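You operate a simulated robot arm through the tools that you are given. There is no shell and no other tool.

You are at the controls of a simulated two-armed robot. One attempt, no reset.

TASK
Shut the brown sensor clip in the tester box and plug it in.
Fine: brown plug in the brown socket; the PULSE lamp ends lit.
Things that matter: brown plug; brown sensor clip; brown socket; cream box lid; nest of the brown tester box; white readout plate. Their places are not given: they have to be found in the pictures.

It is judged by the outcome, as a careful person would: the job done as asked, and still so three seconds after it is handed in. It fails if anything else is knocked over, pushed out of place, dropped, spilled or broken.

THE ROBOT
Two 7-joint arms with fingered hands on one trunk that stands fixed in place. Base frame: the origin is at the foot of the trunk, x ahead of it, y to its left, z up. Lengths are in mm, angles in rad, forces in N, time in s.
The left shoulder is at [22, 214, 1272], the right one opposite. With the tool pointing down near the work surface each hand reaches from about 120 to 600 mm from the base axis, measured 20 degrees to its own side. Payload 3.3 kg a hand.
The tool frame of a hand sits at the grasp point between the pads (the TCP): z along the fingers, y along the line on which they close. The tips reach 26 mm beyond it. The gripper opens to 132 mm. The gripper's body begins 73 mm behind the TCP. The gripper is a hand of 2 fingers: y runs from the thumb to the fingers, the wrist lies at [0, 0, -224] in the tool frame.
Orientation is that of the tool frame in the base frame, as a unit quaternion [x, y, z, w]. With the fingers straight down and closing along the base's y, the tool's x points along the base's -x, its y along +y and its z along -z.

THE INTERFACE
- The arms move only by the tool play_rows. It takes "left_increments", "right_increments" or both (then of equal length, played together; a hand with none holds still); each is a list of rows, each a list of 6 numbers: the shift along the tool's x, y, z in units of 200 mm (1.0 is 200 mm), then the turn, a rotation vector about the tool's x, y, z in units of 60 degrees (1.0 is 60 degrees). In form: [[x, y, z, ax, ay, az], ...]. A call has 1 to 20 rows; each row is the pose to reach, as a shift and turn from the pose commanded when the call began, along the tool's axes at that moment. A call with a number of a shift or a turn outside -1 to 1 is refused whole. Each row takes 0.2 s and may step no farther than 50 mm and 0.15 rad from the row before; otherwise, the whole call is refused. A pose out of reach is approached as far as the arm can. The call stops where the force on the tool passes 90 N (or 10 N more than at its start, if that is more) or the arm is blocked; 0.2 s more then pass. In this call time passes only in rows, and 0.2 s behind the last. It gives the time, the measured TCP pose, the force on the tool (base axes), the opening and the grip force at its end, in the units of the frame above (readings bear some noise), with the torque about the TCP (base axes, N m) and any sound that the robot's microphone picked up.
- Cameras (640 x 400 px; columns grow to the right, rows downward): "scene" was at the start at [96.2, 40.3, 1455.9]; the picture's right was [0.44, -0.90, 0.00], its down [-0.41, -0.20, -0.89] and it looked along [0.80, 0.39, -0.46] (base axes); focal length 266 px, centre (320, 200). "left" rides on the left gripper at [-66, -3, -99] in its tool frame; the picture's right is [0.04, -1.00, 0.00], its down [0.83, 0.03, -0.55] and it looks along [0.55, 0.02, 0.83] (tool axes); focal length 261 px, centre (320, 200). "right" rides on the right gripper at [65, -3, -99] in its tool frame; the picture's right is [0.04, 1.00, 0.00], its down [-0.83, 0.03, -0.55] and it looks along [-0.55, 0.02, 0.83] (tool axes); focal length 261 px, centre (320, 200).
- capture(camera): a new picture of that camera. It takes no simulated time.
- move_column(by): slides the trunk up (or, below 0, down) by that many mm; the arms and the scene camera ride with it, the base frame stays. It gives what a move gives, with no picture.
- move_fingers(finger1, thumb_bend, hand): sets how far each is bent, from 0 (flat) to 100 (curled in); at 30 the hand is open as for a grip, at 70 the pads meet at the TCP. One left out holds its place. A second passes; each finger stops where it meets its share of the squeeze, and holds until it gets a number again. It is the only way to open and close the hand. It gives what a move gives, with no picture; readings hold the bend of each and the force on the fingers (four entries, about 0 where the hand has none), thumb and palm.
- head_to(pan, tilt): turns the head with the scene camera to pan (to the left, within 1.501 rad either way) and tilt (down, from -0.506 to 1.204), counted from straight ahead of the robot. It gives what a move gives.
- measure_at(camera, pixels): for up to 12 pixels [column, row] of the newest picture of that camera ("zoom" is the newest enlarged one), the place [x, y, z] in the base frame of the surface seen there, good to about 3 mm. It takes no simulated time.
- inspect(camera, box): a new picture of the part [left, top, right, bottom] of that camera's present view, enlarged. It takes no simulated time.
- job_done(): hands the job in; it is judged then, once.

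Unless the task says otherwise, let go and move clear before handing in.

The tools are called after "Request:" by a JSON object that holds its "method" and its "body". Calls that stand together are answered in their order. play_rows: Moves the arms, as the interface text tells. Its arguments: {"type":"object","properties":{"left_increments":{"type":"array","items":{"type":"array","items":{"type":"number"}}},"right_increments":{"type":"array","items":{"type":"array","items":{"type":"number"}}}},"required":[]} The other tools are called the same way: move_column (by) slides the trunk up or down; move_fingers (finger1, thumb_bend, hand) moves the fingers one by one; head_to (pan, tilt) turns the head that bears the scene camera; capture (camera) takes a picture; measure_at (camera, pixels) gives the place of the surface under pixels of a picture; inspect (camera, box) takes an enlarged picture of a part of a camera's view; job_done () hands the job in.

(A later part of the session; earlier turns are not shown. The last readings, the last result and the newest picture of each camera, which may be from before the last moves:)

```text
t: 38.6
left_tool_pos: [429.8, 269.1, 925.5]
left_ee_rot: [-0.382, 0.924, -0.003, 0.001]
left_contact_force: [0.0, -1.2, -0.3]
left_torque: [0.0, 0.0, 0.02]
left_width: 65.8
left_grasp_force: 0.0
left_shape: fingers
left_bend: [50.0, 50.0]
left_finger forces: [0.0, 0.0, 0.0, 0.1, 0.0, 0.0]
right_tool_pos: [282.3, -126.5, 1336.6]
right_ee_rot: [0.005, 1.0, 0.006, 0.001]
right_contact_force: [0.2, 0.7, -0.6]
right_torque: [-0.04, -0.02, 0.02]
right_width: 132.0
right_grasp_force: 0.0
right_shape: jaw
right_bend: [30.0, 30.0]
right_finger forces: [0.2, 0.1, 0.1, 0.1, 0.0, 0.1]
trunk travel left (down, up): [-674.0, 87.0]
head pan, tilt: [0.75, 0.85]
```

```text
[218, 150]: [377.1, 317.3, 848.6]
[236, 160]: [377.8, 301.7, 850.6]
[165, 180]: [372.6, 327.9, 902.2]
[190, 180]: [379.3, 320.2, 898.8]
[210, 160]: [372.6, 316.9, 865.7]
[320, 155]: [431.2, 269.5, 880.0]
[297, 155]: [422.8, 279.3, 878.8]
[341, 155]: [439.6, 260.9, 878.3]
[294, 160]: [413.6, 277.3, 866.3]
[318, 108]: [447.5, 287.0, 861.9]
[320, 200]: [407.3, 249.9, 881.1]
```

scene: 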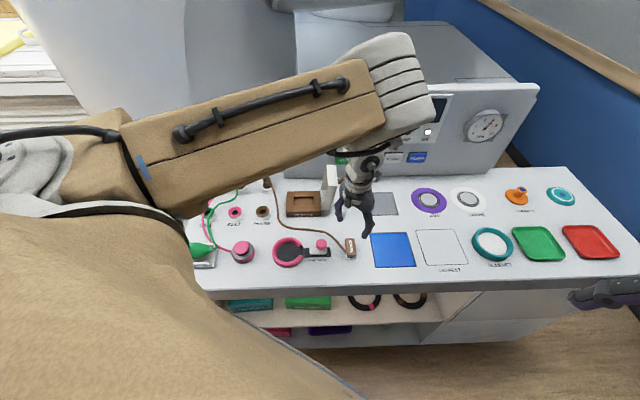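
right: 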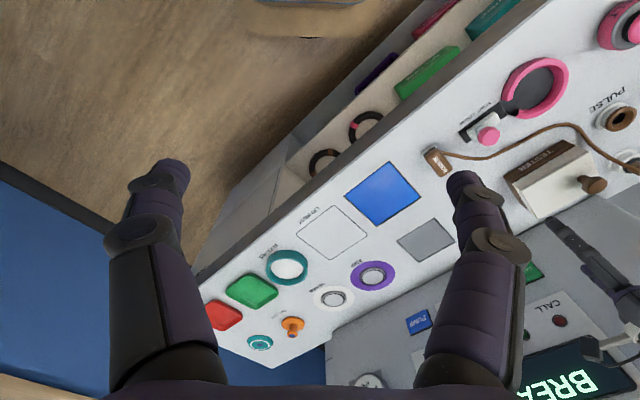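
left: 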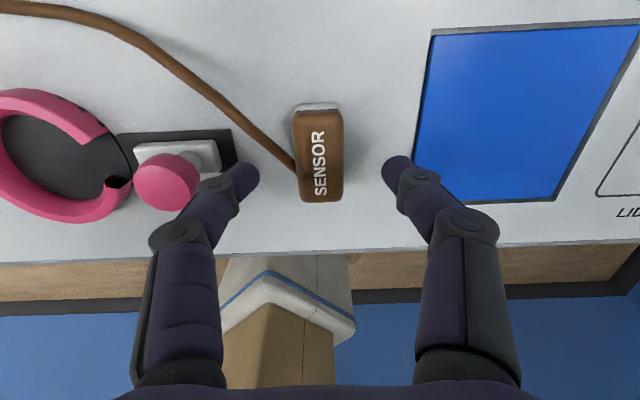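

All clear: slider ends at u≈54, finger's outer side at u≈71. Descending to TCP z≈894.

Request:
{"method": "play_rows", "body": {"left_increments": [[0.0, 0.0, 0.08, 0, 0, 0], [0.0, 0.0, 0.157, 0, 0, 0]]}}

Request:
{"method": "move_fingers", "body": {"hand": "left", "finger1": 60, "thumb_bend": 60}}

Request:
{"method": "capture", "body": {"camera": "left"}}

```text
t: 39.2
left_tool_pos: [430.2, 267.5, 893.1]
left_ee_rot: [-0.38, 0.925, -0.003, 0.002]
left_contact_force: [0.2, -0.2, -0.7]
left_torque: [-0.02, 0.02, 0.0]
left_width: 66.3
left_grasp_force: 0.1
left_shape: fingers
left_bend: [50.0, 50.0]
left_finger forces: [0.1, 0.1, 0.1, 0.0, 0.0, 0.1]
right_tool_pos: [282.7, -126.8, 1337.8]
right_ee_rot: [0.005, 1.0, 0.006, 0.001]
right_contact_force: [0.8, -0.5, 0.5]
right_torque: [0.01, -0.02, 0.01]
right_width: 131.8
right_grasp_force: 0.0
right_shape: jaw
right_bend: [30.0, 30.0]
right_finger forces: [0.0, 0.1, 0.1, 0.0, 0.1, 0.1]
trunk travel left (down, up): [-674.0, 87.0]
head pan, tilt: [0.75, 0.85]
```

```text
t: 40.2
left_tool_pos: [430.5, 269.4, 893.8]
left_ee_rot: [-0.38, 0.925, -0.003, 0.002]
left_contact_force: [-0.3, -0.1, -0.3]
left_torque: [-0.01, 0.02, 0.03]
left_width: 33.7
left_grasp_force: 0.0
left_shape: fingers
left_bend: [60.0, 60.0]
left_finger forces: [0.1, 0.1, 0.0, 0.1, 0.0, 0.0]
right_tool_pos: [281.5, -126.7, 1334.8]
right_ee_rot: [0.005, 1.0, 0.006, 0.001]
right_contact_force: [0.1, 0.6, -0.2]
right_torque: [0.01, -0.02, -0.03]
right_width: 132.0
right_grasp_force: 0.0
right_shape: jaw
right_bend: [30.0, 30.0]
right_finger forces: [0.1, 0.0, 0.0, 0.0, 0.0, 0.0]
trunk travel left (down, up): [-674.0, 87.0]
head pan, tilt: [0.75, 0.85]
```

```text
taken
```

left: 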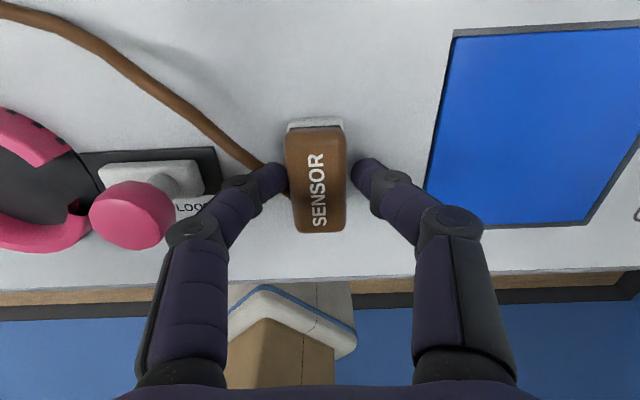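

Both fingertips flank the clip evenly (285 and 352 around centre 318). Closing.

Request:
{"method": "move_fingers", "body": {"hand": "left", "finger1": 72, "thumb_bend": 72}}

Request:
{"method": "capture", "body": {"camera": "left"}}

```text
t: 41.2
left_tool_pos: [429.5, 267.9, 892.5]
left_ee_rot: [-0.381, 0.925, -0.003, 0.001]
left_contact_force: [1.3, -0.3, 0.2]
left_torque: [-0.01, -0.02, 0.0]
left_width: 26.1
left_grasp_force: 9.9
left_shape: fingers
left_bend: [63.0, 67.0]
left_finger forces: [9.9, 0.0, 0.2, 0.0, 10.0, 0.1]
right_tool_pos: [282.5, -126.9, 1336.8]
right_ee_rot: [0.005, 1.0, 0.006, 0.0]
right_contact_force: [-0.9, -0.5, -0.5]
right_torque: [-0.01, 0.0, 0.01]
right_width: 131.9
right_grasp_force: 0.2
right_shape: jaw
right_bend: [30.0, 30.0]
right_finger forces: [0.1, 0.1, 0.1, 0.0, 0.0, 0.0]
trunk travel left (down, up): [-674.0, 87.0]
head pan, tilt: [0.75, 0.85]
```

```text
taken
```

left: 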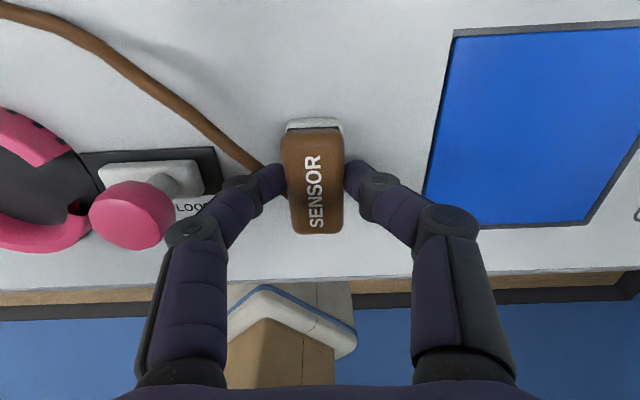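

The clip is held at about 10 N (width 26). I'll squeeze a bit more, then lift 60 mm and look.

Request:
{"method": "move_fingers", "body": {"hand": "left", "finger1": 80, "thumb_bend": 80}}

Request:
{"method": "play_rows", "body": {"left_increments": [[0.0, 0.0, -0.05, 0, 0, 0], [0.0, 0.0, -0.12, 0, 0, 0], [0.0, 0.0, -0.2, 0, 0, 0], [0.0, 0.0, -0.3, 0, 0, 0]]}}

Request:
{"method": "capture", "body": {"camera": "left"}}

Request:
{"method": "capture", "body": {"camera": "scene"}}

```text
t: 42.2
left_tool_pos: [430.6, 269.3, 893.7]
left_ee_rot: [-0.38, 0.925, -0.003, 0.002]
left_contact_force: [0.2, -0.2, 0.1]
left_torque: [0.0, -0.01, -0.05]
left_width: 25.4
left_grasp_force: 16.0
left_shape: fingers
left_bend: [62.0, 72.0]
left_finger forces: [16.3, 0.0, 0.0, 0.1, 16.2, 0.0]
right_tool_pos: [282.8, -126.7, 1336.6]
right_ee_rot: [0.006, 1.0, 0.006, 0.001]
right_contact_force: [-0.5, 0.9, -0.1]
right_torque: [0.02, -0.02, 0.02]
right_width: 132.2
right_grasp_force: 0.0
right_shape: jaw
right_bend: [30.0, 30.0]
right_finger forces: [0.1, 0.0, 0.0, 0.0, 0.0, 0.0]
trunk travel left (down, up): [-674.0, 87.0]
head pan, tilt: [0.75, 0.85]
```

```text
t: 43.2
left_tool_pos: [429.6, 274.2, 950.6]
left_ee_rot: [-0.386, 0.923, -0.002, 0.0]
left_contact_force: [0.1, 0.4, 0.0]
left_torque: [-0.01, -0.04, 0.03]
left_width: 25.2
left_grasp_force: 15.7
left_shape: fingers
left_bend: [62.0, 72.0]
left_finger forces: [16.2, 0.0, 0.0, 0.1, 16.2, 0.0]
right_tool_pos: [283.6, -127.2, 1335.8]
right_ee_rot: [0.006, 1.0, 0.007, 0.001]
right_contact_force: [0.1, -0.2, -0.1]
right_torque: [-0.02, -0.01, -0.01]
right_width: 132.2
right_grasp_force: 0.0
right_shape: jaw
right_bend: [30.0, 30.0]
right_finger forces: [0.0, 0.0, 0.0, 0.0, 0.1, 0.0]
trunk travel left (down, up): [-674.0, 87.0]
head pan, tilt: [0.75, 0.85]
```

```text
taken
```

left: 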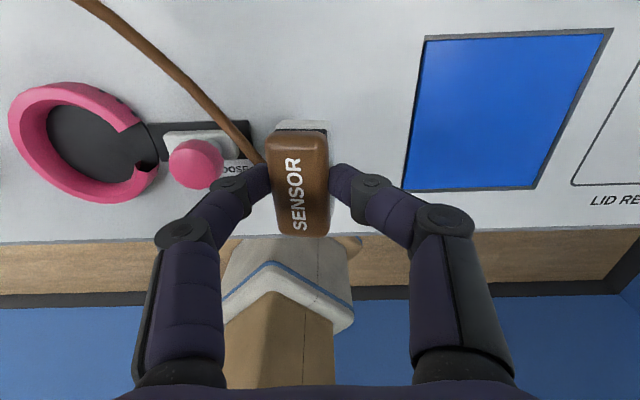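

```text
taken
```

scene: 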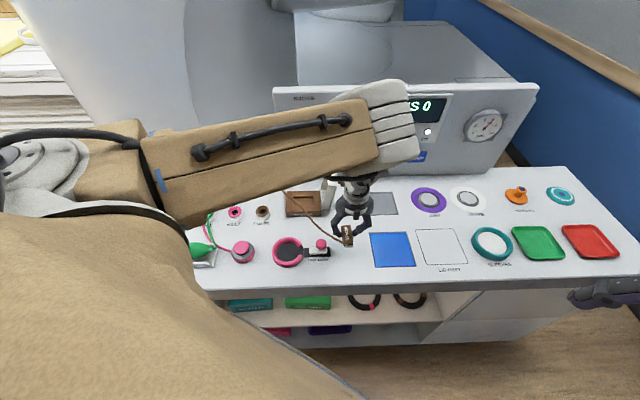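

The clip is lifted and held, sitting a bit off-centre (picture centre col ≈300). I'll measure its pose in the hand.

Request:
{"method": "inspect", "body": {"camera": "left", "box": [230, 100, 380, 250]}}

Request:
{"method": "measure_at", "body": {"camera": "left", "pixels": [[278, 140], [322, 140], [276, 228], [324, 228], [300, 185], [277, 185], [324, 185], [300, 140], [300, 230], [300, 124]]}}

Request:
{"method": "inspect", "body": {"camera": "scene", "box": [310, 180, 390, 270]}}

```text
2.67 times, centred on (305, 175) of left
```

zoom: 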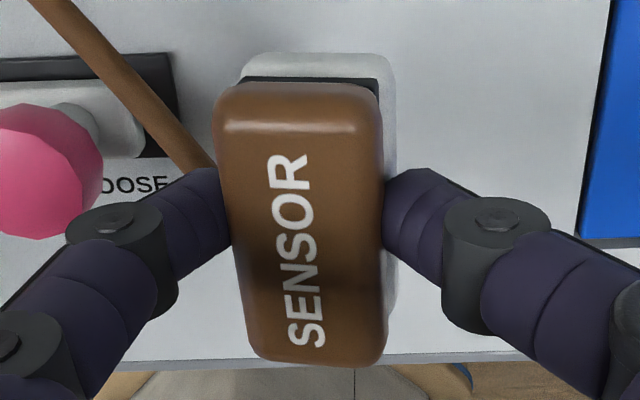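

```text
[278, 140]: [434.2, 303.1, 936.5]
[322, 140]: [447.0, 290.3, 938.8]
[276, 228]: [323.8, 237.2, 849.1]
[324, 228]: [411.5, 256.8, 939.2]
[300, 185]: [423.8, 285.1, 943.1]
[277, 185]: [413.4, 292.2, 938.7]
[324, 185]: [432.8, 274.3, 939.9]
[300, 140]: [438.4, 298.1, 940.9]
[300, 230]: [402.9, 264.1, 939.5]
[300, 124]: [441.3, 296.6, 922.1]
```

```text
4.44 times, centred on (350, 225) of scene
```

zoom: 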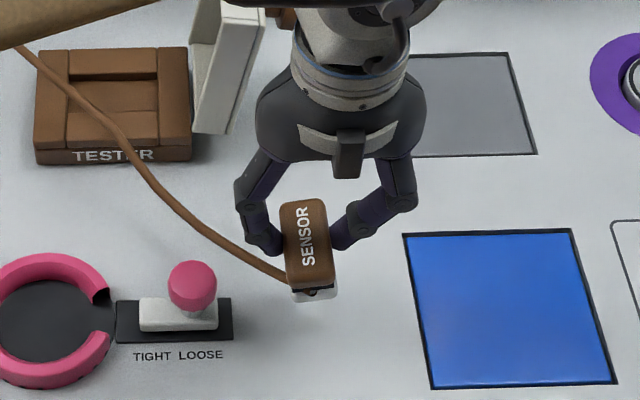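

The clip is level in the hand, its centre 11.8 mm toward −u and 3.6 mm toward +v from the TCP, top 8.6 mm below it. I'll lift to z≈1050 and turn the hand 45° back.

Request:
{"method": "play_rows", "body": {"left_increments": [[0.0, 0.0, -0.12, 0, 0, 0], [-0.03, 0.0, -0.25, 0, 0, 0.125], [-0.06, 0.0, -0.38, 0, 0, 0.25], [-0.1, 0.0, -0.5, 0, 0, 0.375], [-0.15, 0.05, -0.5, 0, 0, 0.5], [-0.2, 0.1, -0.5, 0, 0, 0.625], [-0.25, 0.15, -0.5, 0, 0, 0.75]]}}

Request:
{"method": "capture", "body": {"camera": "left"}}

Request:
{"method": "capture", "body": {"camera": "scene"}}

```text
t: 44.8
left_tool_pos: [443.2, 324.9, 1053.2]
left_ee_rot: [0.005, 1.0, -0.002, 0.002]
left_contact_force: [-0.7, 0.9, -0.9]
left_torque: [0.03, -0.02, -0.02]
left_width: 25.5
left_grasp_force: 15.5
left_shape: fingers
left_bend: [62.0, 72.0]
left_finger forces: [16.3, 0.0, 0.0, 0.0, 16.3, 0.0]
right_tool_pos: [283.1, -125.7, 1336.4]
right_ee_rot: [0.005, 1.0, 0.005, 0.001]
right_contact_force: [1.1, -0.3, 0.0]
right_torque: [-0.03, -0.02, -0.01]
right_width: 132.0
right_grasp_force: 0.0
right_shape: jaw
right_bend: [30.0, 30.0]
right_finger forces: [0.1, 0.1, 0.0, 0.1, 0.0, 0.0]
trunk travel left (down, up): [-674.0, 87.0]
head pan, tilt: [0.75, 0.85]
```

```text
taken
```

left: 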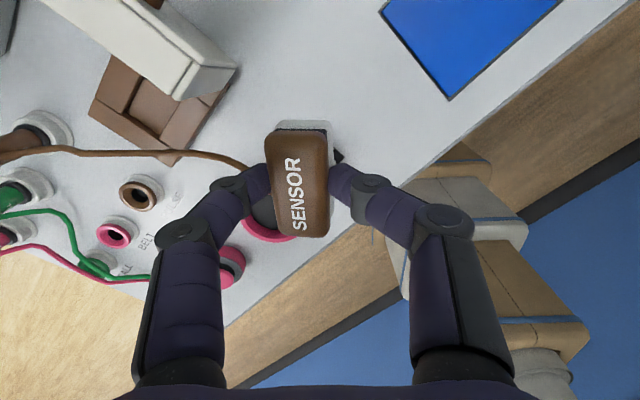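

```text
taken
```

scene: 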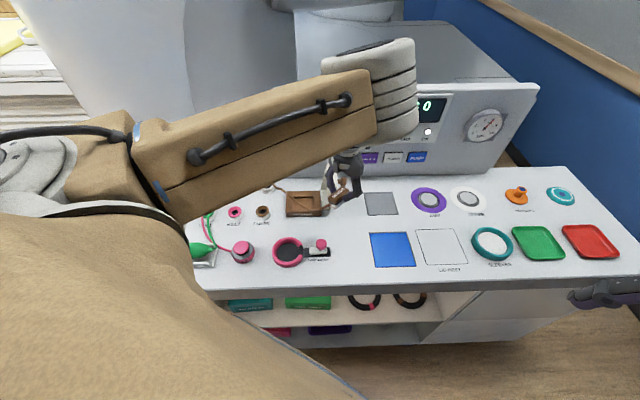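

The clip is still held firmly. I'll move above the nest, completing the turn to 45°.

Request:
{"method": "play_rows", "body": {"left_increments": [[0, 0.11, -0.01, 0, 0, 0.1], [0, 0.23, -0.01, 0, 0, 0.21], [0, 0.345, -0.01, 0, 0, 0.32], [0, 0.46, -0.01, 0, 0, 0.43], [0, 0.575, -0.01, 0, 0, 0.54], [0, 0.69, -0.01, 0, 0, 0.64], [-0.003, 0.803, -0.01, 0, 0, 0.74]]}}

Request:
{"method": "capture", "body": {"camera": "left"}}

Request:
{"method": "inspect", "body": {"camera": "scene", "box": [240, 110, 400, 250]}}

```text
t: 46.4
left_tool_pos: [444.2, 486.8, 1056.3]
left_ee_rot: [0.382, 0.924, -0.001, 0.004]
left_contact_force: [0.6, 0.6, -1.0]
left_torque: [-0.01, -0.01, 0.03]
left_width: 25.3
left_grasp_force: 16.7
left_shape: fingers
left_bend: [62.0, 72.0]
left_finger forces: [16.4, 0.0, 0.0, 0.0, 16.3, 0.0]
right_tool_pos: [283.3, -124.5, 1336.8]
right_ee_rot: [0.006, 1.0, 0.006, 0.0]
right_contact_force: [-0.6, 0.2, -0.1]
right_torque: [0.0, 0.0, -0.03]
right_width: 132.3
right_grasp_force: 0.2
right_shape: jaw
right_bend: [30.0, 30.0]
right_finger forces: [0.0, 0.0, 0.0, 0.0, 0.1, 0.0]
trunk travel left (down, up): [-674.0, 87.0]
head pan, tilt: [0.75, 0.85]
```

```text
taken
```

left: 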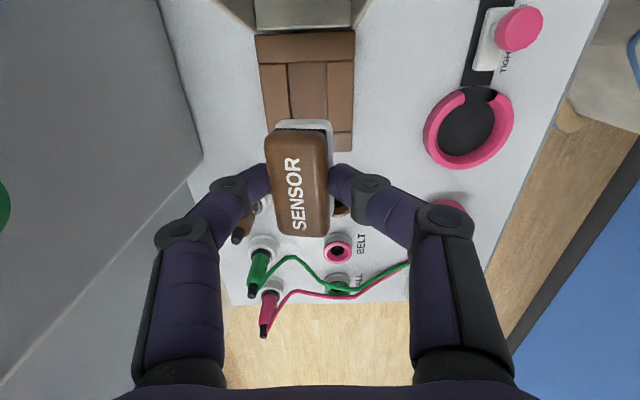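

```text
2.86 times, centred on (320, 180) of scene
```

zoom: 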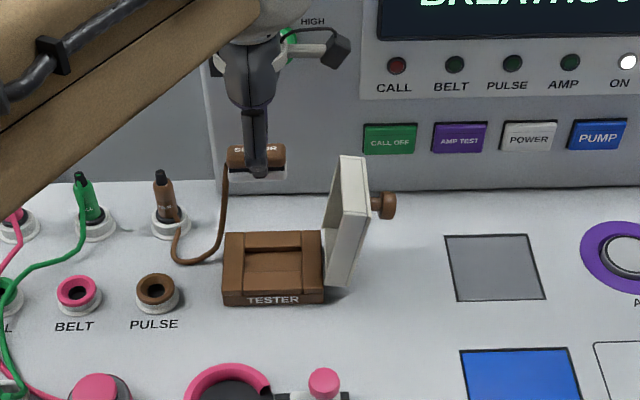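

The clip is above the nest with the cable at its left end, as wanted. I'll measure clip and nest in this view to fine-tune.

Request:
{"method": "inspect", "body": {"camera": "left", "box": [240, 20, 370, 250]}}

Request:
{"method": "measure_at", "body": {"camera": "left", "pixels": [[300, 185], [278, 145], [322, 145], [280, 220], [326, 220], [300, 140], [302, 230], [288, 68], [327, 66], [290, 100], [308, 90], [258, 38]]}}

```text
1.74 times, centred on (305, 135) of left
```

zoom: 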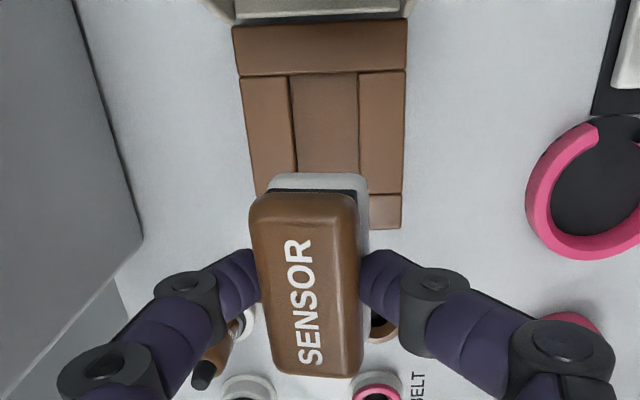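

```text
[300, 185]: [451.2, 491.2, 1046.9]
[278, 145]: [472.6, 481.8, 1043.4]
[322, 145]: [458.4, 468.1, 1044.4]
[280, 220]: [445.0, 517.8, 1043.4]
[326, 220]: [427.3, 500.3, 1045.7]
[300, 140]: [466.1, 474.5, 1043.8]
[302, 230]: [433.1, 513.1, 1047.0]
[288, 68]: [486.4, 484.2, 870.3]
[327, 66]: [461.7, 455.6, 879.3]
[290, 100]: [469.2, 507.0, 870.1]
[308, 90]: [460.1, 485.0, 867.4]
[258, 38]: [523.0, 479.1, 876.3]
```

The clip centre is at u≈−29.7, v≈666.8; the nest centre is (−26.3, 669), so I'll shift +3.4/+2.2 mm and lower with the trunk by 130 mm to just above the rim.

Request:
{"method": "play_rows", "body": {"left_increments": [[-0.017, 0.011, 0, 0, 0, 0]]}}

Request:
{"method": "move_column", "body": {"by": -128}}

Request:
{"method": "capture", "body": {"camera": "left"}}

Request:
{"method": "capture", "body": {"camera": "scene"}}

```text
t: 46.8
left_tool_pos: [448.3, 486.8, 1056.2]
left_ee_rot: [0.38, 0.925, -0.001, 0.003]
left_contact_force: [-0.8, 0.4, -0.3]
left_torque: [0.03, 0.02, -0.02]
left_width: 25.2
left_grasp_force: 16.7
left_shape: fingers
left_bend: [62.0, 72.0]
left_finger forces: [16.5, 0.1, 0.1, 0.1, 16.3, 0.0]
right_tool_pos: [282.2, -125.4, 1337.2]
right_ee_rot: [0.006, 1.0, 0.006, 0.001]
right_contact_force: [-0.2, 0.2, -1.2]
right_torque: [-0.01, -0.01, 0.0]
right_width: 131.8
right_grasp_force: 0.0
right_shape: jaw
right_bend: [30.0, 30.0]
right_finger forces: [0.1, 0.1, 0.1, 0.0, 0.1, 0.0]
trunk travel left (down, up): [-674.0, 87.0]
head pan, tilt: [0.75, 0.85]
```

```text
t: 48.4
left_tool_pos: [449.0, 485.0, 927.3]
left_ee_rot: [0.381, 0.925, 0.0, 0.004]
left_contact_force: [0.4, -0.4, -1.1]
left_torque: [0.0, 0.0, -0.03]
left_width: 25.4
left_grasp_force: 16.6
left_shape: fingers
left_bend: [62.0, 72.0]
left_finger forces: [16.3, 0.1, 0.0, 0.0, 16.2, 0.0]
right_tool_pos: [281.2, -126.9, 1208.2]
right_ee_rot: [0.005, 1.0, 0.006, 0.0]
right_contact_force: [-0.1, -0.6, 0.2]
right_torque: [0.02, -0.03, -0.01]
right_width: 131.8
right_grasp_force: 0.2
right_shape: jaw
right_bend: [30.0, 30.0]
right_finger forces: [0.1, 0.0, 0.0, 0.1, 0.0, 0.0]
trunk travel left (down, up): [-546.0, 215.0]
head pan, tilt: [0.75, 0.85]
```

```text
taken
```

left: 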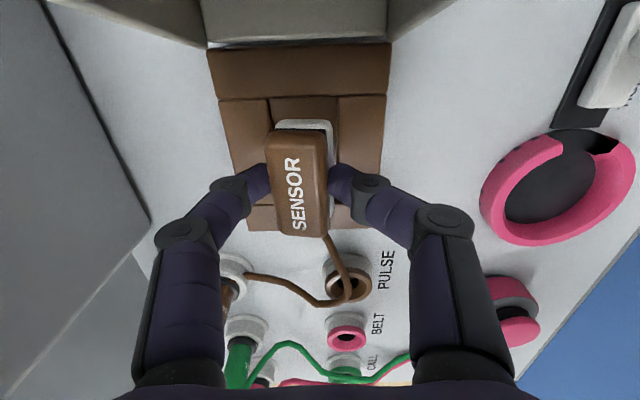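

```text
taken
```

scene: 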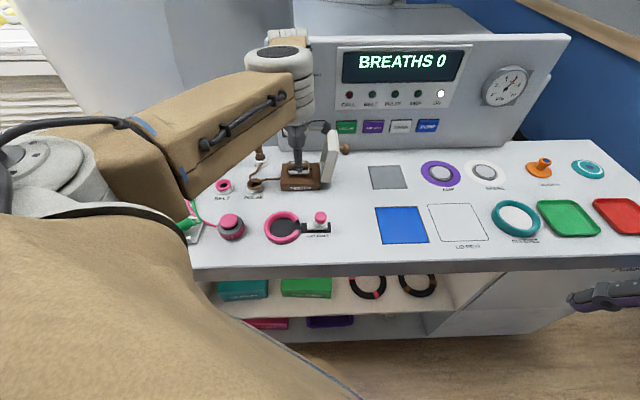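

Request:
{"method": "inspect", "body": {"camera": "left", "box": [200, 40, 400, 240]}}

Request:
{"method": "inspect", "body": {"camera": "scene", "box": [250, 100, 370, 210]}}

Request:
{"method": "measure_at", "body": {"camera": "left", "pixels": [[300, 185], [300, 140], [302, 230], [277, 185], [327, 185], [300, 124], [272, 125], [338, 125], [271, 102], [337, 98], [304, 105], [330, 125]]}}

```text
2.00 times, centred on (300, 140) of left
```

zoom: 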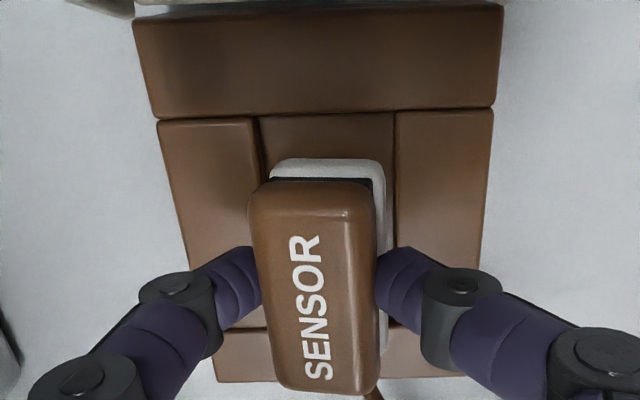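

```text
3.64 times, centred on (310, 155) of scene
```

zoom: 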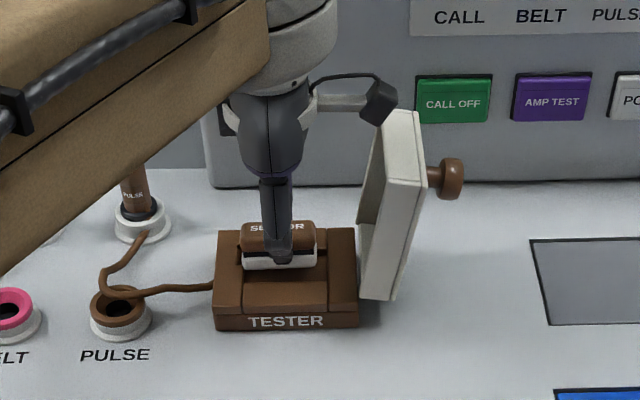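

```text
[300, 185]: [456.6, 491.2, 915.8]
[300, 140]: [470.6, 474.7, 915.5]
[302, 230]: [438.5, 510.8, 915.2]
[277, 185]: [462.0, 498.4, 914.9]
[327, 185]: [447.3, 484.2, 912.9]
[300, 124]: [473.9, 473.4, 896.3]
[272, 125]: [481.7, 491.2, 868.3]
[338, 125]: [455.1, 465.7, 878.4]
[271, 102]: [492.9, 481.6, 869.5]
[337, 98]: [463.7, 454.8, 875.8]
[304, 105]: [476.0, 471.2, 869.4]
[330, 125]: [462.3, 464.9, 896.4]
```

Clip is centred over the nest (u≈−26, v≈669.6), but the hand camera comes near the lid's top. I'll tilt the hand 6° away from the lid and lower the clip into the nest.

Request:
{"method": "play_rows", "body": {"left_increments": [[0.006, 0, -0.01, 0, -0.05, 0], [0.013, 0, -0.01, 0, -0.1, 0], [0.013, 0, 0.02, 0, -0.1, 0], [0.013, 0, 0.04, 0, -0.1, 0], [0.013, 0, 0.057, 0, -0.1, 0]]}}

Request:
{"method": "capture", "body": {"camera": "left"}}

Request:
{"method": "inspect", "body": {"camera": "scene", "box": [250, 100, 370, 210]}}

```text
t: 49.6
left_tool_pos: [446.5, 489.2, 915.4]
left_ee_rot: [0.379, 0.924, -0.02, 0.052]
left_contact_force: [0.9, -1.7, 0.7]
left_torque: [-0.01, 0.01, -0.05]
left_width: 25.3
left_grasp_force: 16.5
left_shape: fingers
left_bend: [62.0, 72.0]
left_finger forces: [16.4, 0.0, 0.0, 0.0, 16.6, 0.0]
right_tool_pos: [282.6, -127.1, 1207.6]
right_ee_rot: [0.005, 1.0, 0.006, 0.0]
right_contact_force: [0.6, 0.4, 0.2]
right_torque: [0.02, -0.01, 0.01]
right_width: 131.9
right_grasp_force: 0.1
right_shape: jaw
right_bend: [30.0, 30.0]
right_finger forces: [0.1, 0.0, 0.1, 0.0, 0.1, 0.0]
trunk travel left (down, up): [-546.0, 215.0]
head pan, tilt: [0.75, 0.85]
```

```text
taken
```

left: 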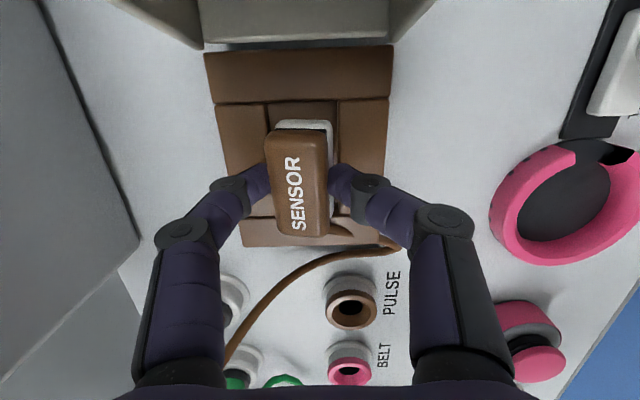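

```text
3.64 times, centred on (310, 155) of scene
```

zoom: 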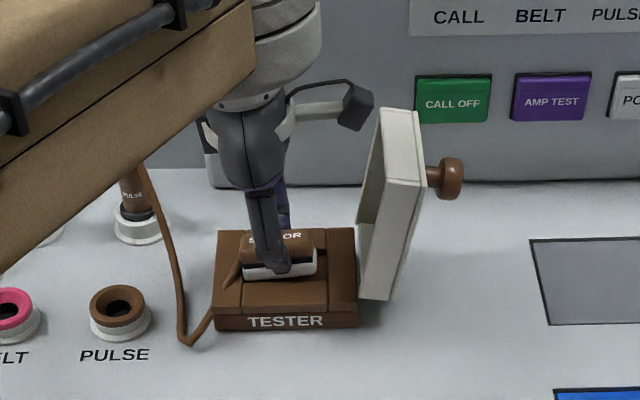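

The camera clears the lid and there's no contact force yet. I'll lower a few more millimetres until it touches.

Request:
{"method": "play_rows", "body": {"left_increments": [[0, 0, 0.012, 0, 0, 0], [0, 0, 0.02, 0, 0, 0]]}}

Request:
{"method": "capture", "body": {"camera": "left"}}

Request:
{"method": "measure_at", "body": {"camera": "left", "pixels": [[300, 185], [300, 140], [302, 225], [277, 185], [327, 185], [300, 124], [304, 112], [330, 126]]}}

```text
t: 50.2
left_tool_pos: [447.8, 487.7, 912.0]
left_ee_rot: [0.38, 0.923, -0.02, 0.052]
left_contact_force: [1.9, -2.9, 2.7]
left_torque: [0.03, -0.04, -0.04]
left_width: 25.4
left_grasp_force: 16.4
left_shape: fingers
left_bend: [62.0, 72.0]
left_finger forces: [16.2, 0.0, 0.0, 0.0, 17.1, 0.0]
right_tool_pos: [283.0, -127.5, 1208.8]
right_ee_rot: [0.005, 1.0, 0.005, 0.001]
right_contact_force: [0.7, 0.8, -0.4]
right_torque: [0.03, -0.02, 0.01]
right_width: 131.8
right_grasp_force: 0.0
right_shape: jaw
right_bend: [30.0, 30.0]
right_finger forces: [0.0, 0.0, 0.0, 0.1, 0.0, 0.0]
trunk travel left (down, up): [-546.0, 215.0]
head pan, tilt: [0.75, 0.85]
```

```text
taken
```

left: 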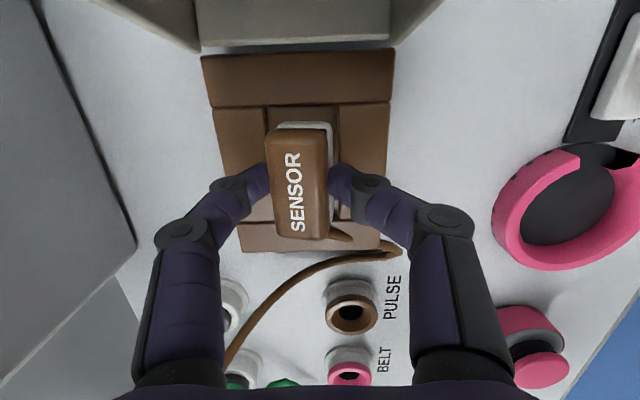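

```text
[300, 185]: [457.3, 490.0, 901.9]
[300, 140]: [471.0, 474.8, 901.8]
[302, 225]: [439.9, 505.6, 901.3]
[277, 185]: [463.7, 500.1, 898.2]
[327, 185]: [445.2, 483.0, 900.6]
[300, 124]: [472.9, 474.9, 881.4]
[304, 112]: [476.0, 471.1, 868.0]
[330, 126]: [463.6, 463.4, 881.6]
```

The clip top is now at z≈901.8 and level, meaning its base is at the nest floor (868.5). I'll release it.

Request:
{"method": "move_fingers", "body": {"hand": "left", "finger1": 52, "thumb_bend": 60}}

Request:
{"method": "capture", "body": {"camera": "left"}}

Request:
{"method": "inspect", "body": {"camera": "scene", "box": [250, 100, 370, 210]}}

```text
t: 51.2
left_tool_pos: [446.5, 487.4, 912.0]
left_ee_rot: [0.38, 0.923, -0.02, 0.052]
left_contact_force: [-0.6, -1.7, 10.3]
left_torque: [0.16, -0.18, -0.03]
left_width: 39.9
left_grasp_force: 4.7
left_shape: fingers
left_bend: [57.0, 60.0]
left_finger forces: [9.9, 0.0, 0.0, 0.0, 0.0, 0.0]
right_tool_pos: [281.7, -127.2, 1207.0]
right_ee_rot: [0.005, 1.0, 0.006, 0.001]
right_contact_force: [-0.2, 1.1, -0.1]
right_torque: [0.03, -0.01, -0.02]
right_width: 131.8
right_grasp_force: 0.2
right_shape: jaw
right_bend: [30.0, 30.0]
right_finger forces: [0.0, 0.0, 0.0, 0.0, 0.1, 0.0]
trunk travel left (down, up): [-546.0, 215.0]
head pan, tilt: [0.75, 0.85]
```

```text
taken
```

left: 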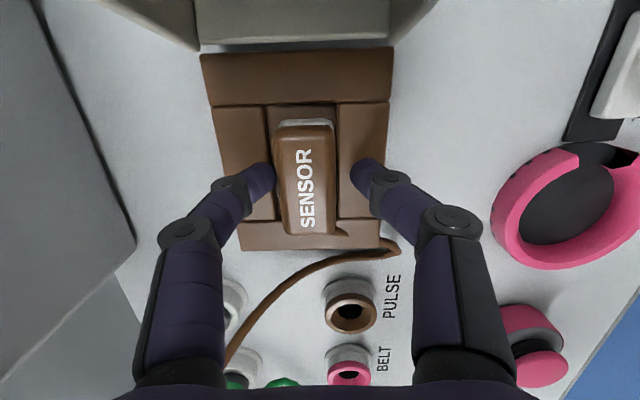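

```text
3.64 times, centred on (310, 155) of scene
```

zoom: 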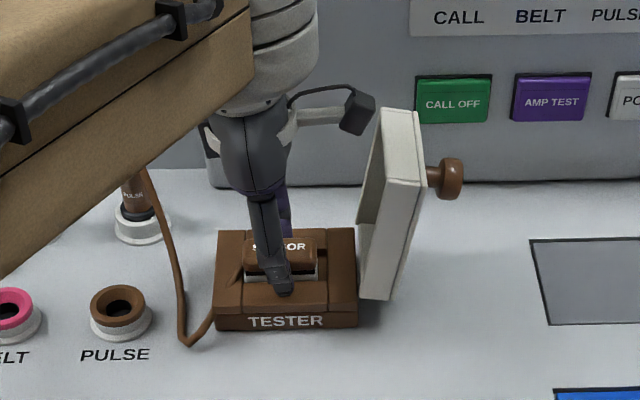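

The clip sits in the nest, released. I'll raise the hand 100 mm straight off it.

Request:
{"method": "play_rows", "body": {"left_increments": [[0, 0, -0.05, 0, 0, 0], [0, 0, -0.15, 0, 0, 0], [0, 0, -0.3, 0, 0, 0], [0, 0, -0.45, 0, 0, 0], [0, 0, -0.55, 0, 0, 0]]}}

Request:
{"method": "capture", "body": {"camera": "left"}}

Request:
{"method": "capture", "body": {"camera": "scene"}}

```text
t: 52.4
left_tool_pos: [434.4, 494.6, 1018.9]
left_ee_rot: [0.379, 0.924, -0.022, 0.052]
left_contact_force: [0.0, 0.2, 0.0]
left_torque: [-0.02, -0.03, 0.0]
left_width: 46.0
left_grasp_force: 0.1
left_shape: fingers
left_bend: [52.0, 60.0]
left_finger forces: [0.1, 0.0, 0.0, 0.0, 0.0, 0.0]
right_tool_pos: [283.2, -126.2, 1208.0]
right_ee_rot: [0.005, 1.0, 0.006, 0.001]
right_contact_force: [-0.5, 0.3, 0.6]
right_torque: [-0.01, 0.01, 0.0]
right_width: 131.8
right_grasp_force: 0.1
right_shape: jaw
right_bend: [30.0, 30.0]
right_finger forces: [0.1, 0.0, 0.0, 0.0, 0.0, 0.0]
trunk travel left (down, up): [-546.0, 215.0]
head pan, tilt: [0.75, 0.85]
```

```text
taken
```

left: 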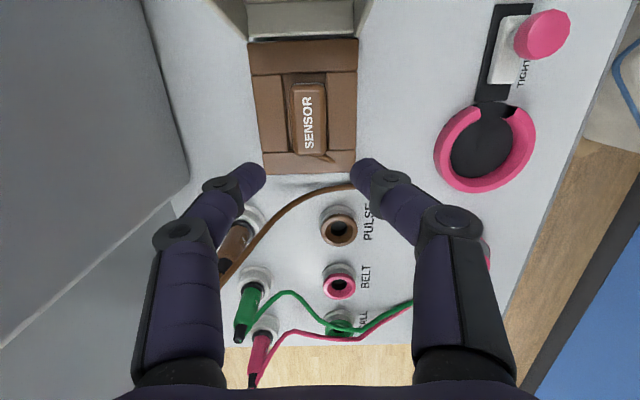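

```text
taken
```

scene: 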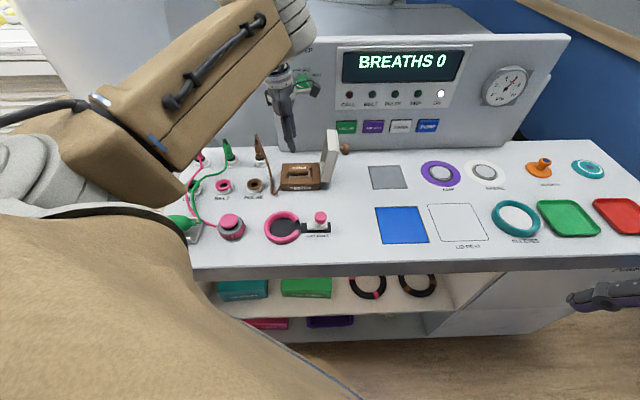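

The clip lies in the nest. Next I'll close the lid: open the fingers to ~67 mm, and move up and over toward the knob behind the open lid, leaning the hand.

Request:
{"method": "move_fingers", "body": {"hand": "left", "finger1": 50, "thumb_bend": 50}}

Request:
{"method": "play_rows", "body": {"left_increments": [[0, 0.01, -0.15, 0, -0.05, 0], [-0.13, 0.02, -0.2, 0, -0.1, 0], [-0.26, 0.04, -0.2, 0, -0.15, 0], [-0.4, 0.06, -0.17, 0, -0.15, 0], [-0.528, 0.06, -0.146, 0, -0.15, 0]]}}

Request:
{"method": "capture", "body": {"camera": "left"}}

Request:
{"method": "inspect", "body": {"camera": "scene", "box": [240, 80, 380, 210]}}

```text
t: 53.4
left_tool_pos: [436.8, 494.6, 1019.0]
left_ee_rot: [0.381, 0.923, -0.021, 0.051]
left_contact_force: [-0.6, 0.3, -0.1]
left_torque: [0.0, 0.04, -0.02]
left_width: 66.1
left_grasp_force: 0.1
left_shape: fingers
left_bend: [50.0, 50.0]
left_finger forces: [0.0, 0.0, 0.0, 0.0, 0.0, 0.1]
right_tool_pos: [283.5, -126.0, 1206.7]
right_ee_rot: [0.006, 1.0, 0.006, 0.001]
right_contact_force: [-0.1, 0.9, 0.0]
right_torque: [0.01, -0.02, 0.04]
right_width: 131.7
right_grasp_force: 0.0
right_shape: jaw
right_bend: [30.0, 30.0]
right_finger forces: [0.1, 0.1, 0.0, 0.0, 0.0, 0.1]
trunk travel left (down, up): [-546.0, 215.0]
head pan, tilt: [0.75, 0.85]
```

```text
t: 54.6
left_tool_pos: [520.7, 432.2, 1058.8]
left_ee_rot: [0.376, 0.917, -0.051, 0.124]
left_contact_force: [-0.3, 0.2, 0.5]
left_torque: [-0.05, -0.03, -0.01]
left_width: 65.7
left_grasp_force: 0.1
left_shape: fingers
left_bend: [50.0, 50.0]
left_finger forces: [0.0, 0.1, 0.1, 0.0, 0.0, 0.1]
right_tool_pos: [282.5, -126.1, 1207.3]
right_ee_rot: [0.005, 1.0, 0.006, 0.0]
right_contact_force: [0.5, -0.1, -0.1]
right_torque: [0.01, -0.01, -0.02]
right_width: 131.8
right_grasp_force: 0.0
right_shape: jaw
right_bend: [30.0, 30.0]
right_finger forces: [0.1, 0.0, 0.0, 0.0, 0.1, 0.0]
trunk travel left (down, up): [-546.0, 215.0]
head pan, tilt: [0.75, 0.85]
```

```text
taken
```

left: 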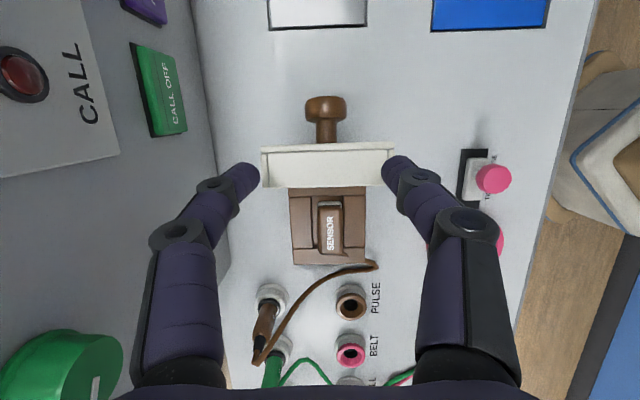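

```text
3.08 times, centred on (310, 145) of scene
```

zoom: 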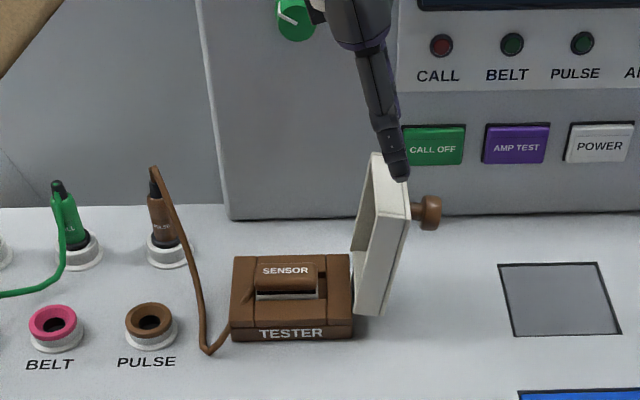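

The reach is fine in this lean (TCP (521,432,1059)), and the knob shows at (326,108) beyond the lid. I'll measure the knob and lid.

Request:
{"method": "measure_at", "body": {"camera": "left", "pixels": [[326, 103], [310, 105], [342, 105], [326, 115], [326, 130], [290, 147], [370, 147], [270, 165], [385, 165], [326, 98], [328, 150]]}}

Request:
{"method": "measure_at", "body": {"camera": "zoom", "pixels": [[432, 212], [418, 212], [425, 200], [428, 226], [380, 160], [405, 210], [285, 262], [255, 275], [320, 272], [375, 305], [235, 330], [210, 345]]}}

```text
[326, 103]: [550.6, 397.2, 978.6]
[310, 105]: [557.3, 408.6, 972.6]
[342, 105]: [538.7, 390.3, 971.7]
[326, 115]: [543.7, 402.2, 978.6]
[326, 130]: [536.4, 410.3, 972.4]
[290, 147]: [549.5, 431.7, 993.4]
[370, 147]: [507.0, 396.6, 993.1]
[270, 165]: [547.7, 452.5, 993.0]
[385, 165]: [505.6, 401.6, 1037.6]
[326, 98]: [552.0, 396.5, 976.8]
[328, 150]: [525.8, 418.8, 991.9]
```

```text
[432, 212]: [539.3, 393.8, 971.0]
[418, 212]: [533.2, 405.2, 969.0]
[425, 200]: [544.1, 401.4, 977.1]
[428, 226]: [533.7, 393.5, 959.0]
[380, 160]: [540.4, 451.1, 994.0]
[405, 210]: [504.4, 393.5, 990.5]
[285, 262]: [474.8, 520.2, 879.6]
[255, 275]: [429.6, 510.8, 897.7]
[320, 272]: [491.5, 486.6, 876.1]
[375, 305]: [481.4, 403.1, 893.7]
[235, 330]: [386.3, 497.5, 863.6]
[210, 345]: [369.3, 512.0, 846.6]
```

Knob cap centre is at u≈105, v≈669.5, z≈963 (hinge solves to u≈39, z≈879). I'll move the hand to above the knob, then lower with the trunk to straddle it.

Request:
{"method": "play_rows", "body": {"left_increments": [[-0.1, -0.01, 0.026, 0, 0, 0], [-0.19, -0.0215, 0.051, 0, 0, 0], [-0.19, -0.0215, 0.051, 0, 0, 0]]}}

Request:
{"method": "capture", "body": {"camera": "left"}}

Request:
{"method": "inspect", "body": {"camera": "scene", "box": [240, 80, 380, 210]}}

```text
t: 55.4
left_tool_pos: [545.9, 402.8, 1061.5]
left_ee_rot: [0.377, 0.916, -0.052, 0.124]
left_contact_force: [0.5, 0.4, -0.1]
left_torque: [0.02, 0.0, 0.03]
left_width: 65.8
left_grasp_force: 0.0
left_shape: fingers
left_bend: [50.0, 50.0]
left_finger forces: [0.0, 0.0, 0.1, 0.1, 0.0, 0.0]
right_tool_pos: [283.0, -125.8, 1209.2]
right_ee_rot: [0.005, 1.0, 0.007, 0.001]
right_contact_force: [-0.6, -0.1, 0.0]
right_torque: [-0.02, -0.03, -0.01]
right_width: 132.0
right_grasp_force: 0.0
right_shape: jaw
right_bend: [30.0, 30.0]
right_finger forces: [0.1, 0.0, 0.0, 0.0, 0.0, 0.0]
trunk travel left (down, up): [-546.0, 215.0]
head pan, tilt: [0.75, 0.85]
```

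```text
taken
```

left: 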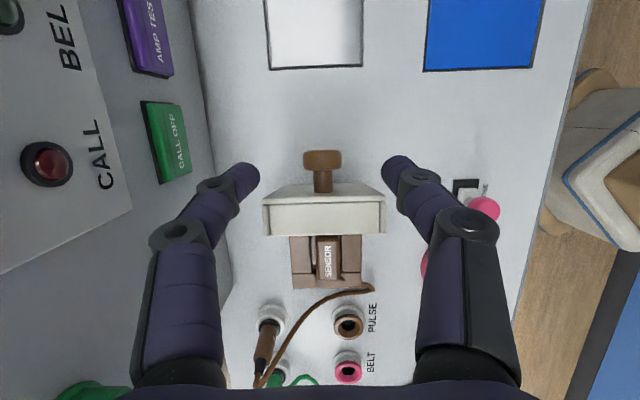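

```text
3.08 times, centred on (310, 145) of scene
```

zoom: 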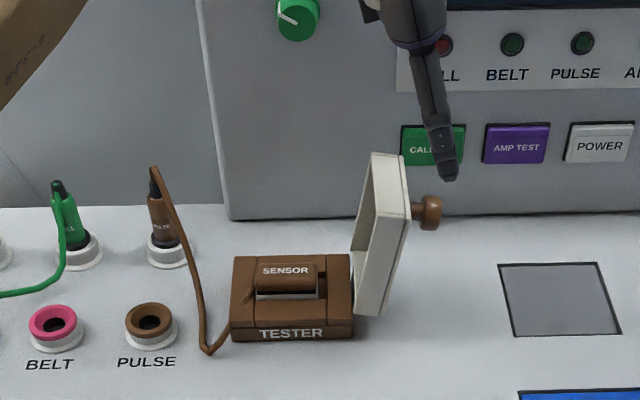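

The hand is in line with the knob (321,165). Lowering the trunk 84 mm.

Request:
{"method": "move_column", "body": {"by": -84}}

Request:
{"method": "capture", "body": {"camera": "left"}}

Request:
{"method": "inspect", "body": {"camera": "scene", "box": [240, 60, 380, 190]}}

```text
t: 56.6
left_tool_pos: [543.9, 402.5, 978.1]
left_ee_rot: [0.376, 0.917, -0.05, 0.123]
left_contact_force: [-0.9, 0.9, -0.1]
left_torque: [0.02, -0.02, 0.01]
left_width: 66.0
left_grasp_force: 0.0
left_shape: fingers
left_bend: [50.0, 50.0]
left_finger forces: [0.0, 0.1, 0.1, 0.1, 0.1, 0.0]
right_tool_pos: [281.0, -127.1, 1125.5]
right_ee_rot: [0.005, 1.0, 0.006, 0.001]
right_contact_force: [0.3, 0.5, -1.2]
right_torque: [0.0, 0.0, 0.02]
right_width: 131.9
right_grasp_force: 0.2
right_shape: jaw
right_bend: [30.0, 30.0]
right_finger forces: [0.0, 0.1, 0.0, 0.0, 0.0, 0.0]
trunk travel left (down, up): [-462.0, 299.0]
head pan, tilt: [0.75, 0.85]
```

```text
taken
```

left: 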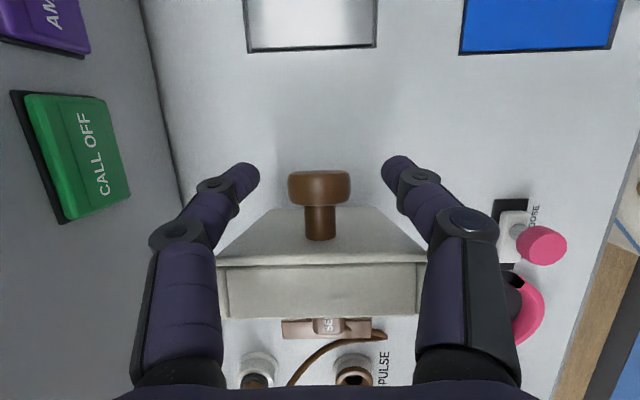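

```text
3.08 times, centred on (310, 125) of scene
```

zoom: 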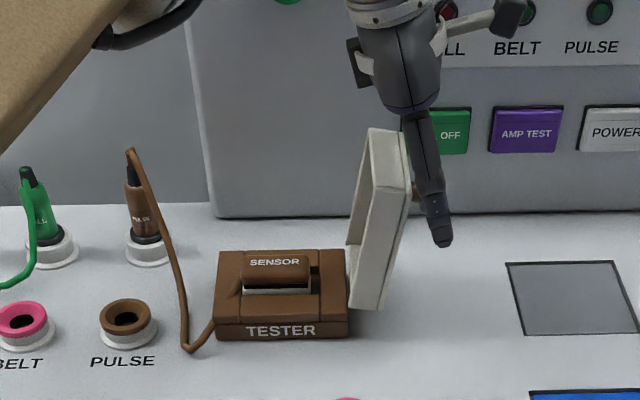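

The fingers straddle the cap (320,187). I'll close on it.

Request:
{"method": "move_fingers", "body": {"hand": "left", "finger1": 66, "thumb_bend": 66}}

Request:
{"method": "capture", "body": {"camera": "left"}}

Request:
{"method": "inspect", "body": {"camera": "scene", "box": [240, 60, 380, 190]}}

```text
t: 57.6
left_tool_pos: [544.6, 402.2, 976.0]
left_ee_rot: [0.376, 0.917, -0.051, 0.124]
left_contact_force: [0.0, 0.1, -0.7]
left_torque: [0.01, 0.02, -0.01]
left_width: 26.7
left_grasp_force: 3.7
left_shape: fingers
left_bend: [62.0, 64.0]
left_finger forces: [3.2, 0.0, 0.0, 0.0, 4.2, 0.1]
right_tool_pos: [281.9, -127.0, 1124.2]
right_ee_rot: [0.005, 1.0, 0.006, 0.0]
right_contact_force: [-0.3, 0.0, 0.2]
right_torque: [0.0, 0.04, 0.03]
right_width: 132.0
right_grasp_force: 0.1
right_shape: jaw
right_bend: [30.0, 30.0]
right_finger forces: [0.0, 0.2, 0.1, 0.1, 0.1, 0.0]
trunk travel left (down, up): [-462.0, 299.0]
head pan, tilt: [0.75, 0.85]
```

```text
taken
```

left: 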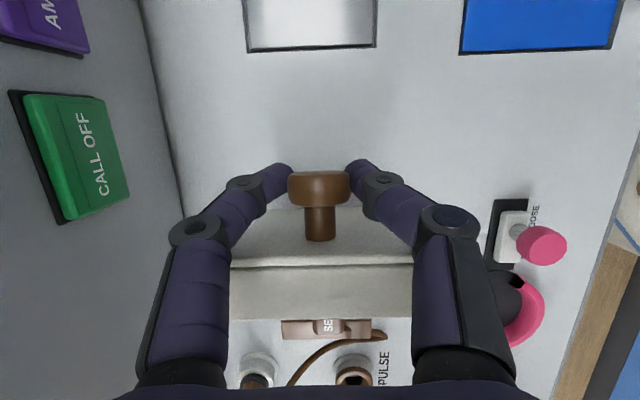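

```text
3.08 times, centred on (310, 125) of scene
```

zoom: 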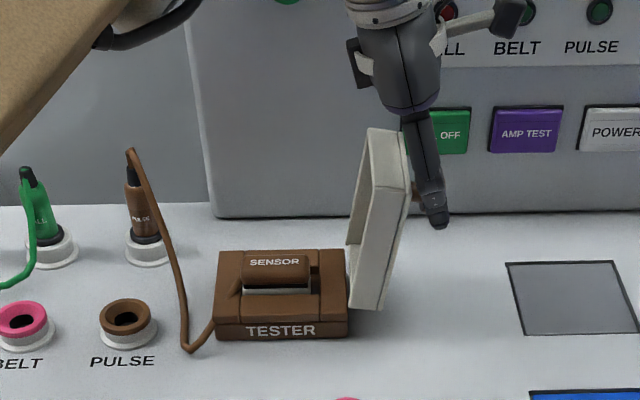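

Light contact on both sides (3–4 N). I'll squeeze, then swing the lid back along the hinge arc to about 50°.

Request:
{"method": "move_fingers", "body": {"hand": "left", "finger1": 74, "thumb_bend": 74}}

Request:
{"method": "play_rows", "body": {"left_increments": [[0.023, 0, -0.028, 0, 0.021, 0], [0.046, 0, -0.056, 0, 0.042, 0], [0.072, 0, -0.08, 0, 0.062, 0], [0.0985, 0, -0.1035, 0, 0.083, 0], [0.128, 0, -0.124, 0, 0.104, 0], [0.157, 0, -0.1435, 0, 0.125, 0]]}}

Request:
{"method": "capture", "body": {"camera": "left"}}

Request:
{"method": "inspect", "body": {"camera": "scene", "box": [240, 60, 380, 190]}}

```text
t: 58.6
left_tool_pos: [544.1, 402.8, 976.8]
left_ee_rot: [0.376, 0.917, -0.051, 0.124]
left_contact_force: [-5.8, -2.3, -3.1]
left_torque: [-0.07, 0.2, -0.08]
left_width: 24.5
left_grasp_force: 13.4
left_shape: fingers
left_bend: [67.0, 67.0]
left_finger forces: [10.4, 0.0, 0.0, 0.1, 15.1, 0.0]
right_tool_pos: [281.8, -126.9, 1125.0]
right_ee_rot: [0.006, 1.0, 0.006, 0.001]
right_contact_force: [-1.1, -0.2, 1.2]
right_torque: [0.01, 0.02, -0.06]
right_width: 131.7
right_grasp_force: 0.0
right_shape: jaw
right_bend: [30.0, 30.0]
right_finger forces: [0.0, 0.1, 0.1, 0.0, 0.0, 0.0]
trunk travel left (down, up): [-462.0, 299.0]
head pan, tilt: [0.75, 0.85]
```

```text
t: 60.0
left_tool_pos: [514.1, 429.2, 995.8]
left_ee_rot: [0.379, 0.923, -0.026, 0.063]
left_contact_force: [-2.4, -3.1, 0.1]
left_torque: [-0.11, 0.05, -0.04]
left_width: 20.8
left_grasp_force: 10.2
left_shape: fingers
left_bend: [70.0, 68.0]
left_finger forces: [8.3, 0.1, 0.0, 0.1, 11.3, 0.0]
right_tool_pos: [281.5, -127.8, 1125.6]
right_ee_rot: [0.005, 1.0, 0.007, 0.001]
right_contact_force: [-0.2, 0.5, -1.3]
right_torque: [0.02, 0.01, 0.01]
right_width: 131.9
right_grasp_force: 0.0
right_shape: jaw
right_bend: [30.0, 30.0]
right_finger forces: [0.0, 0.0, 0.1, 0.1, 0.0, 0.1]
trunk travel left (down, up): [-462.0, 299.0]
head pan, tilt: [0.75, 0.85]
```

```text
taken
```

left: 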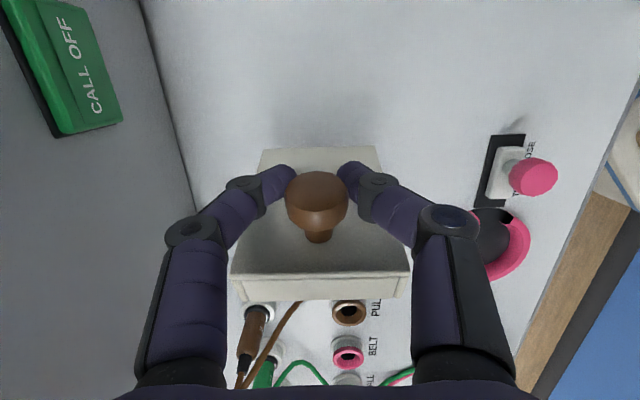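

```text
3.08 times, centred on (310, 125) of scene
```

zoom: 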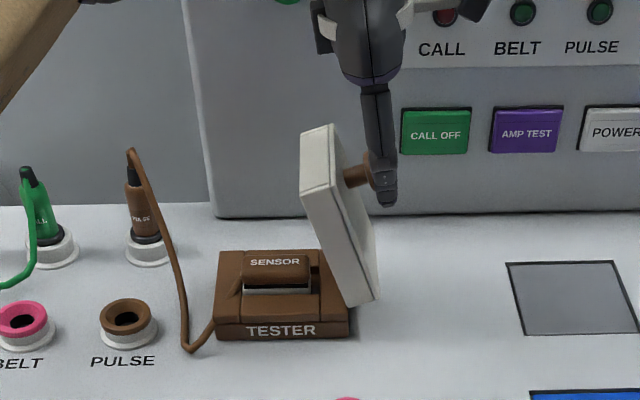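

The lid has swung back to about 65–70°, with the fingers on the cap's outer part. I'll measure the cap to keep on track.

Request:
{"method": "measure_at", "body": {"camera": "left", "pixels": [[317, 185], [317, 205], [300, 195], [336, 195], [317, 235], [250, 270], [395, 270], [270, 155], [370, 150]]}}

Request:
{"method": "move_fingers", "body": {"hand": "left", "finger1": 80, "thumb_bend": 80}}

Request:
{"method": "inspect", "body": {"camera": "scene", "box": [240, 60, 380, 190]}}

```text
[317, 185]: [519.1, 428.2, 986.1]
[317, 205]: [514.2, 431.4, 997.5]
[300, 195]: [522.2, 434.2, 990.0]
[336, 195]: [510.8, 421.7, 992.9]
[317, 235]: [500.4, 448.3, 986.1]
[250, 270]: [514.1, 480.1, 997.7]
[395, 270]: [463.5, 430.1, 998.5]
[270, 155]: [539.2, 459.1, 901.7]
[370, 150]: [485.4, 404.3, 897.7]
```

```text
t: 61.0
left_tool_pos: [516.7, 429.9, 994.4]
left_ee_rot: [0.379, 0.923, -0.027, 0.063]
left_contact_force: [-10.7, -3.2, -18.0]
left_torque: [-0.12, 0.23, -0.01]
left_width: 18.9
left_grasp_force: 18.8
left_shape: fingers
left_bend: [72.0, 63.0]
left_finger forces: [16.6, 0.0, 0.0, 0.0, 22.5, 0.1]
right_tool_pos: [281.5, -126.2, 1124.3]
right_ee_rot: [0.005, 1.0, 0.006, 0.001]
right_contact_force: [-0.1, 0.0, 0.3]
right_torque: [-0.03, 0.02, 0.01]
right_width: 132.0
right_grasp_force: 0.1
right_shape: jaw
right_bend: [30.0, 30.0]
right_finger forces: [0.0, 0.0, 0.0, 0.0, 0.1, 0.0]
trunk travel left (down, up): [-462.0, 299.0]
head pan, tilt: [0.75, 0.85]
```

```text
3.08 times, centred on (310, 125) of scene
```

zoom: 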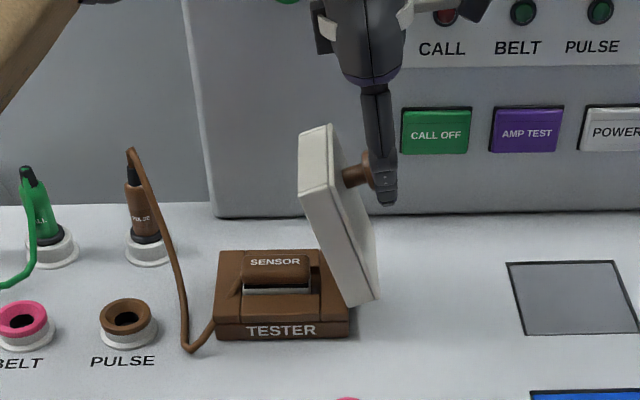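

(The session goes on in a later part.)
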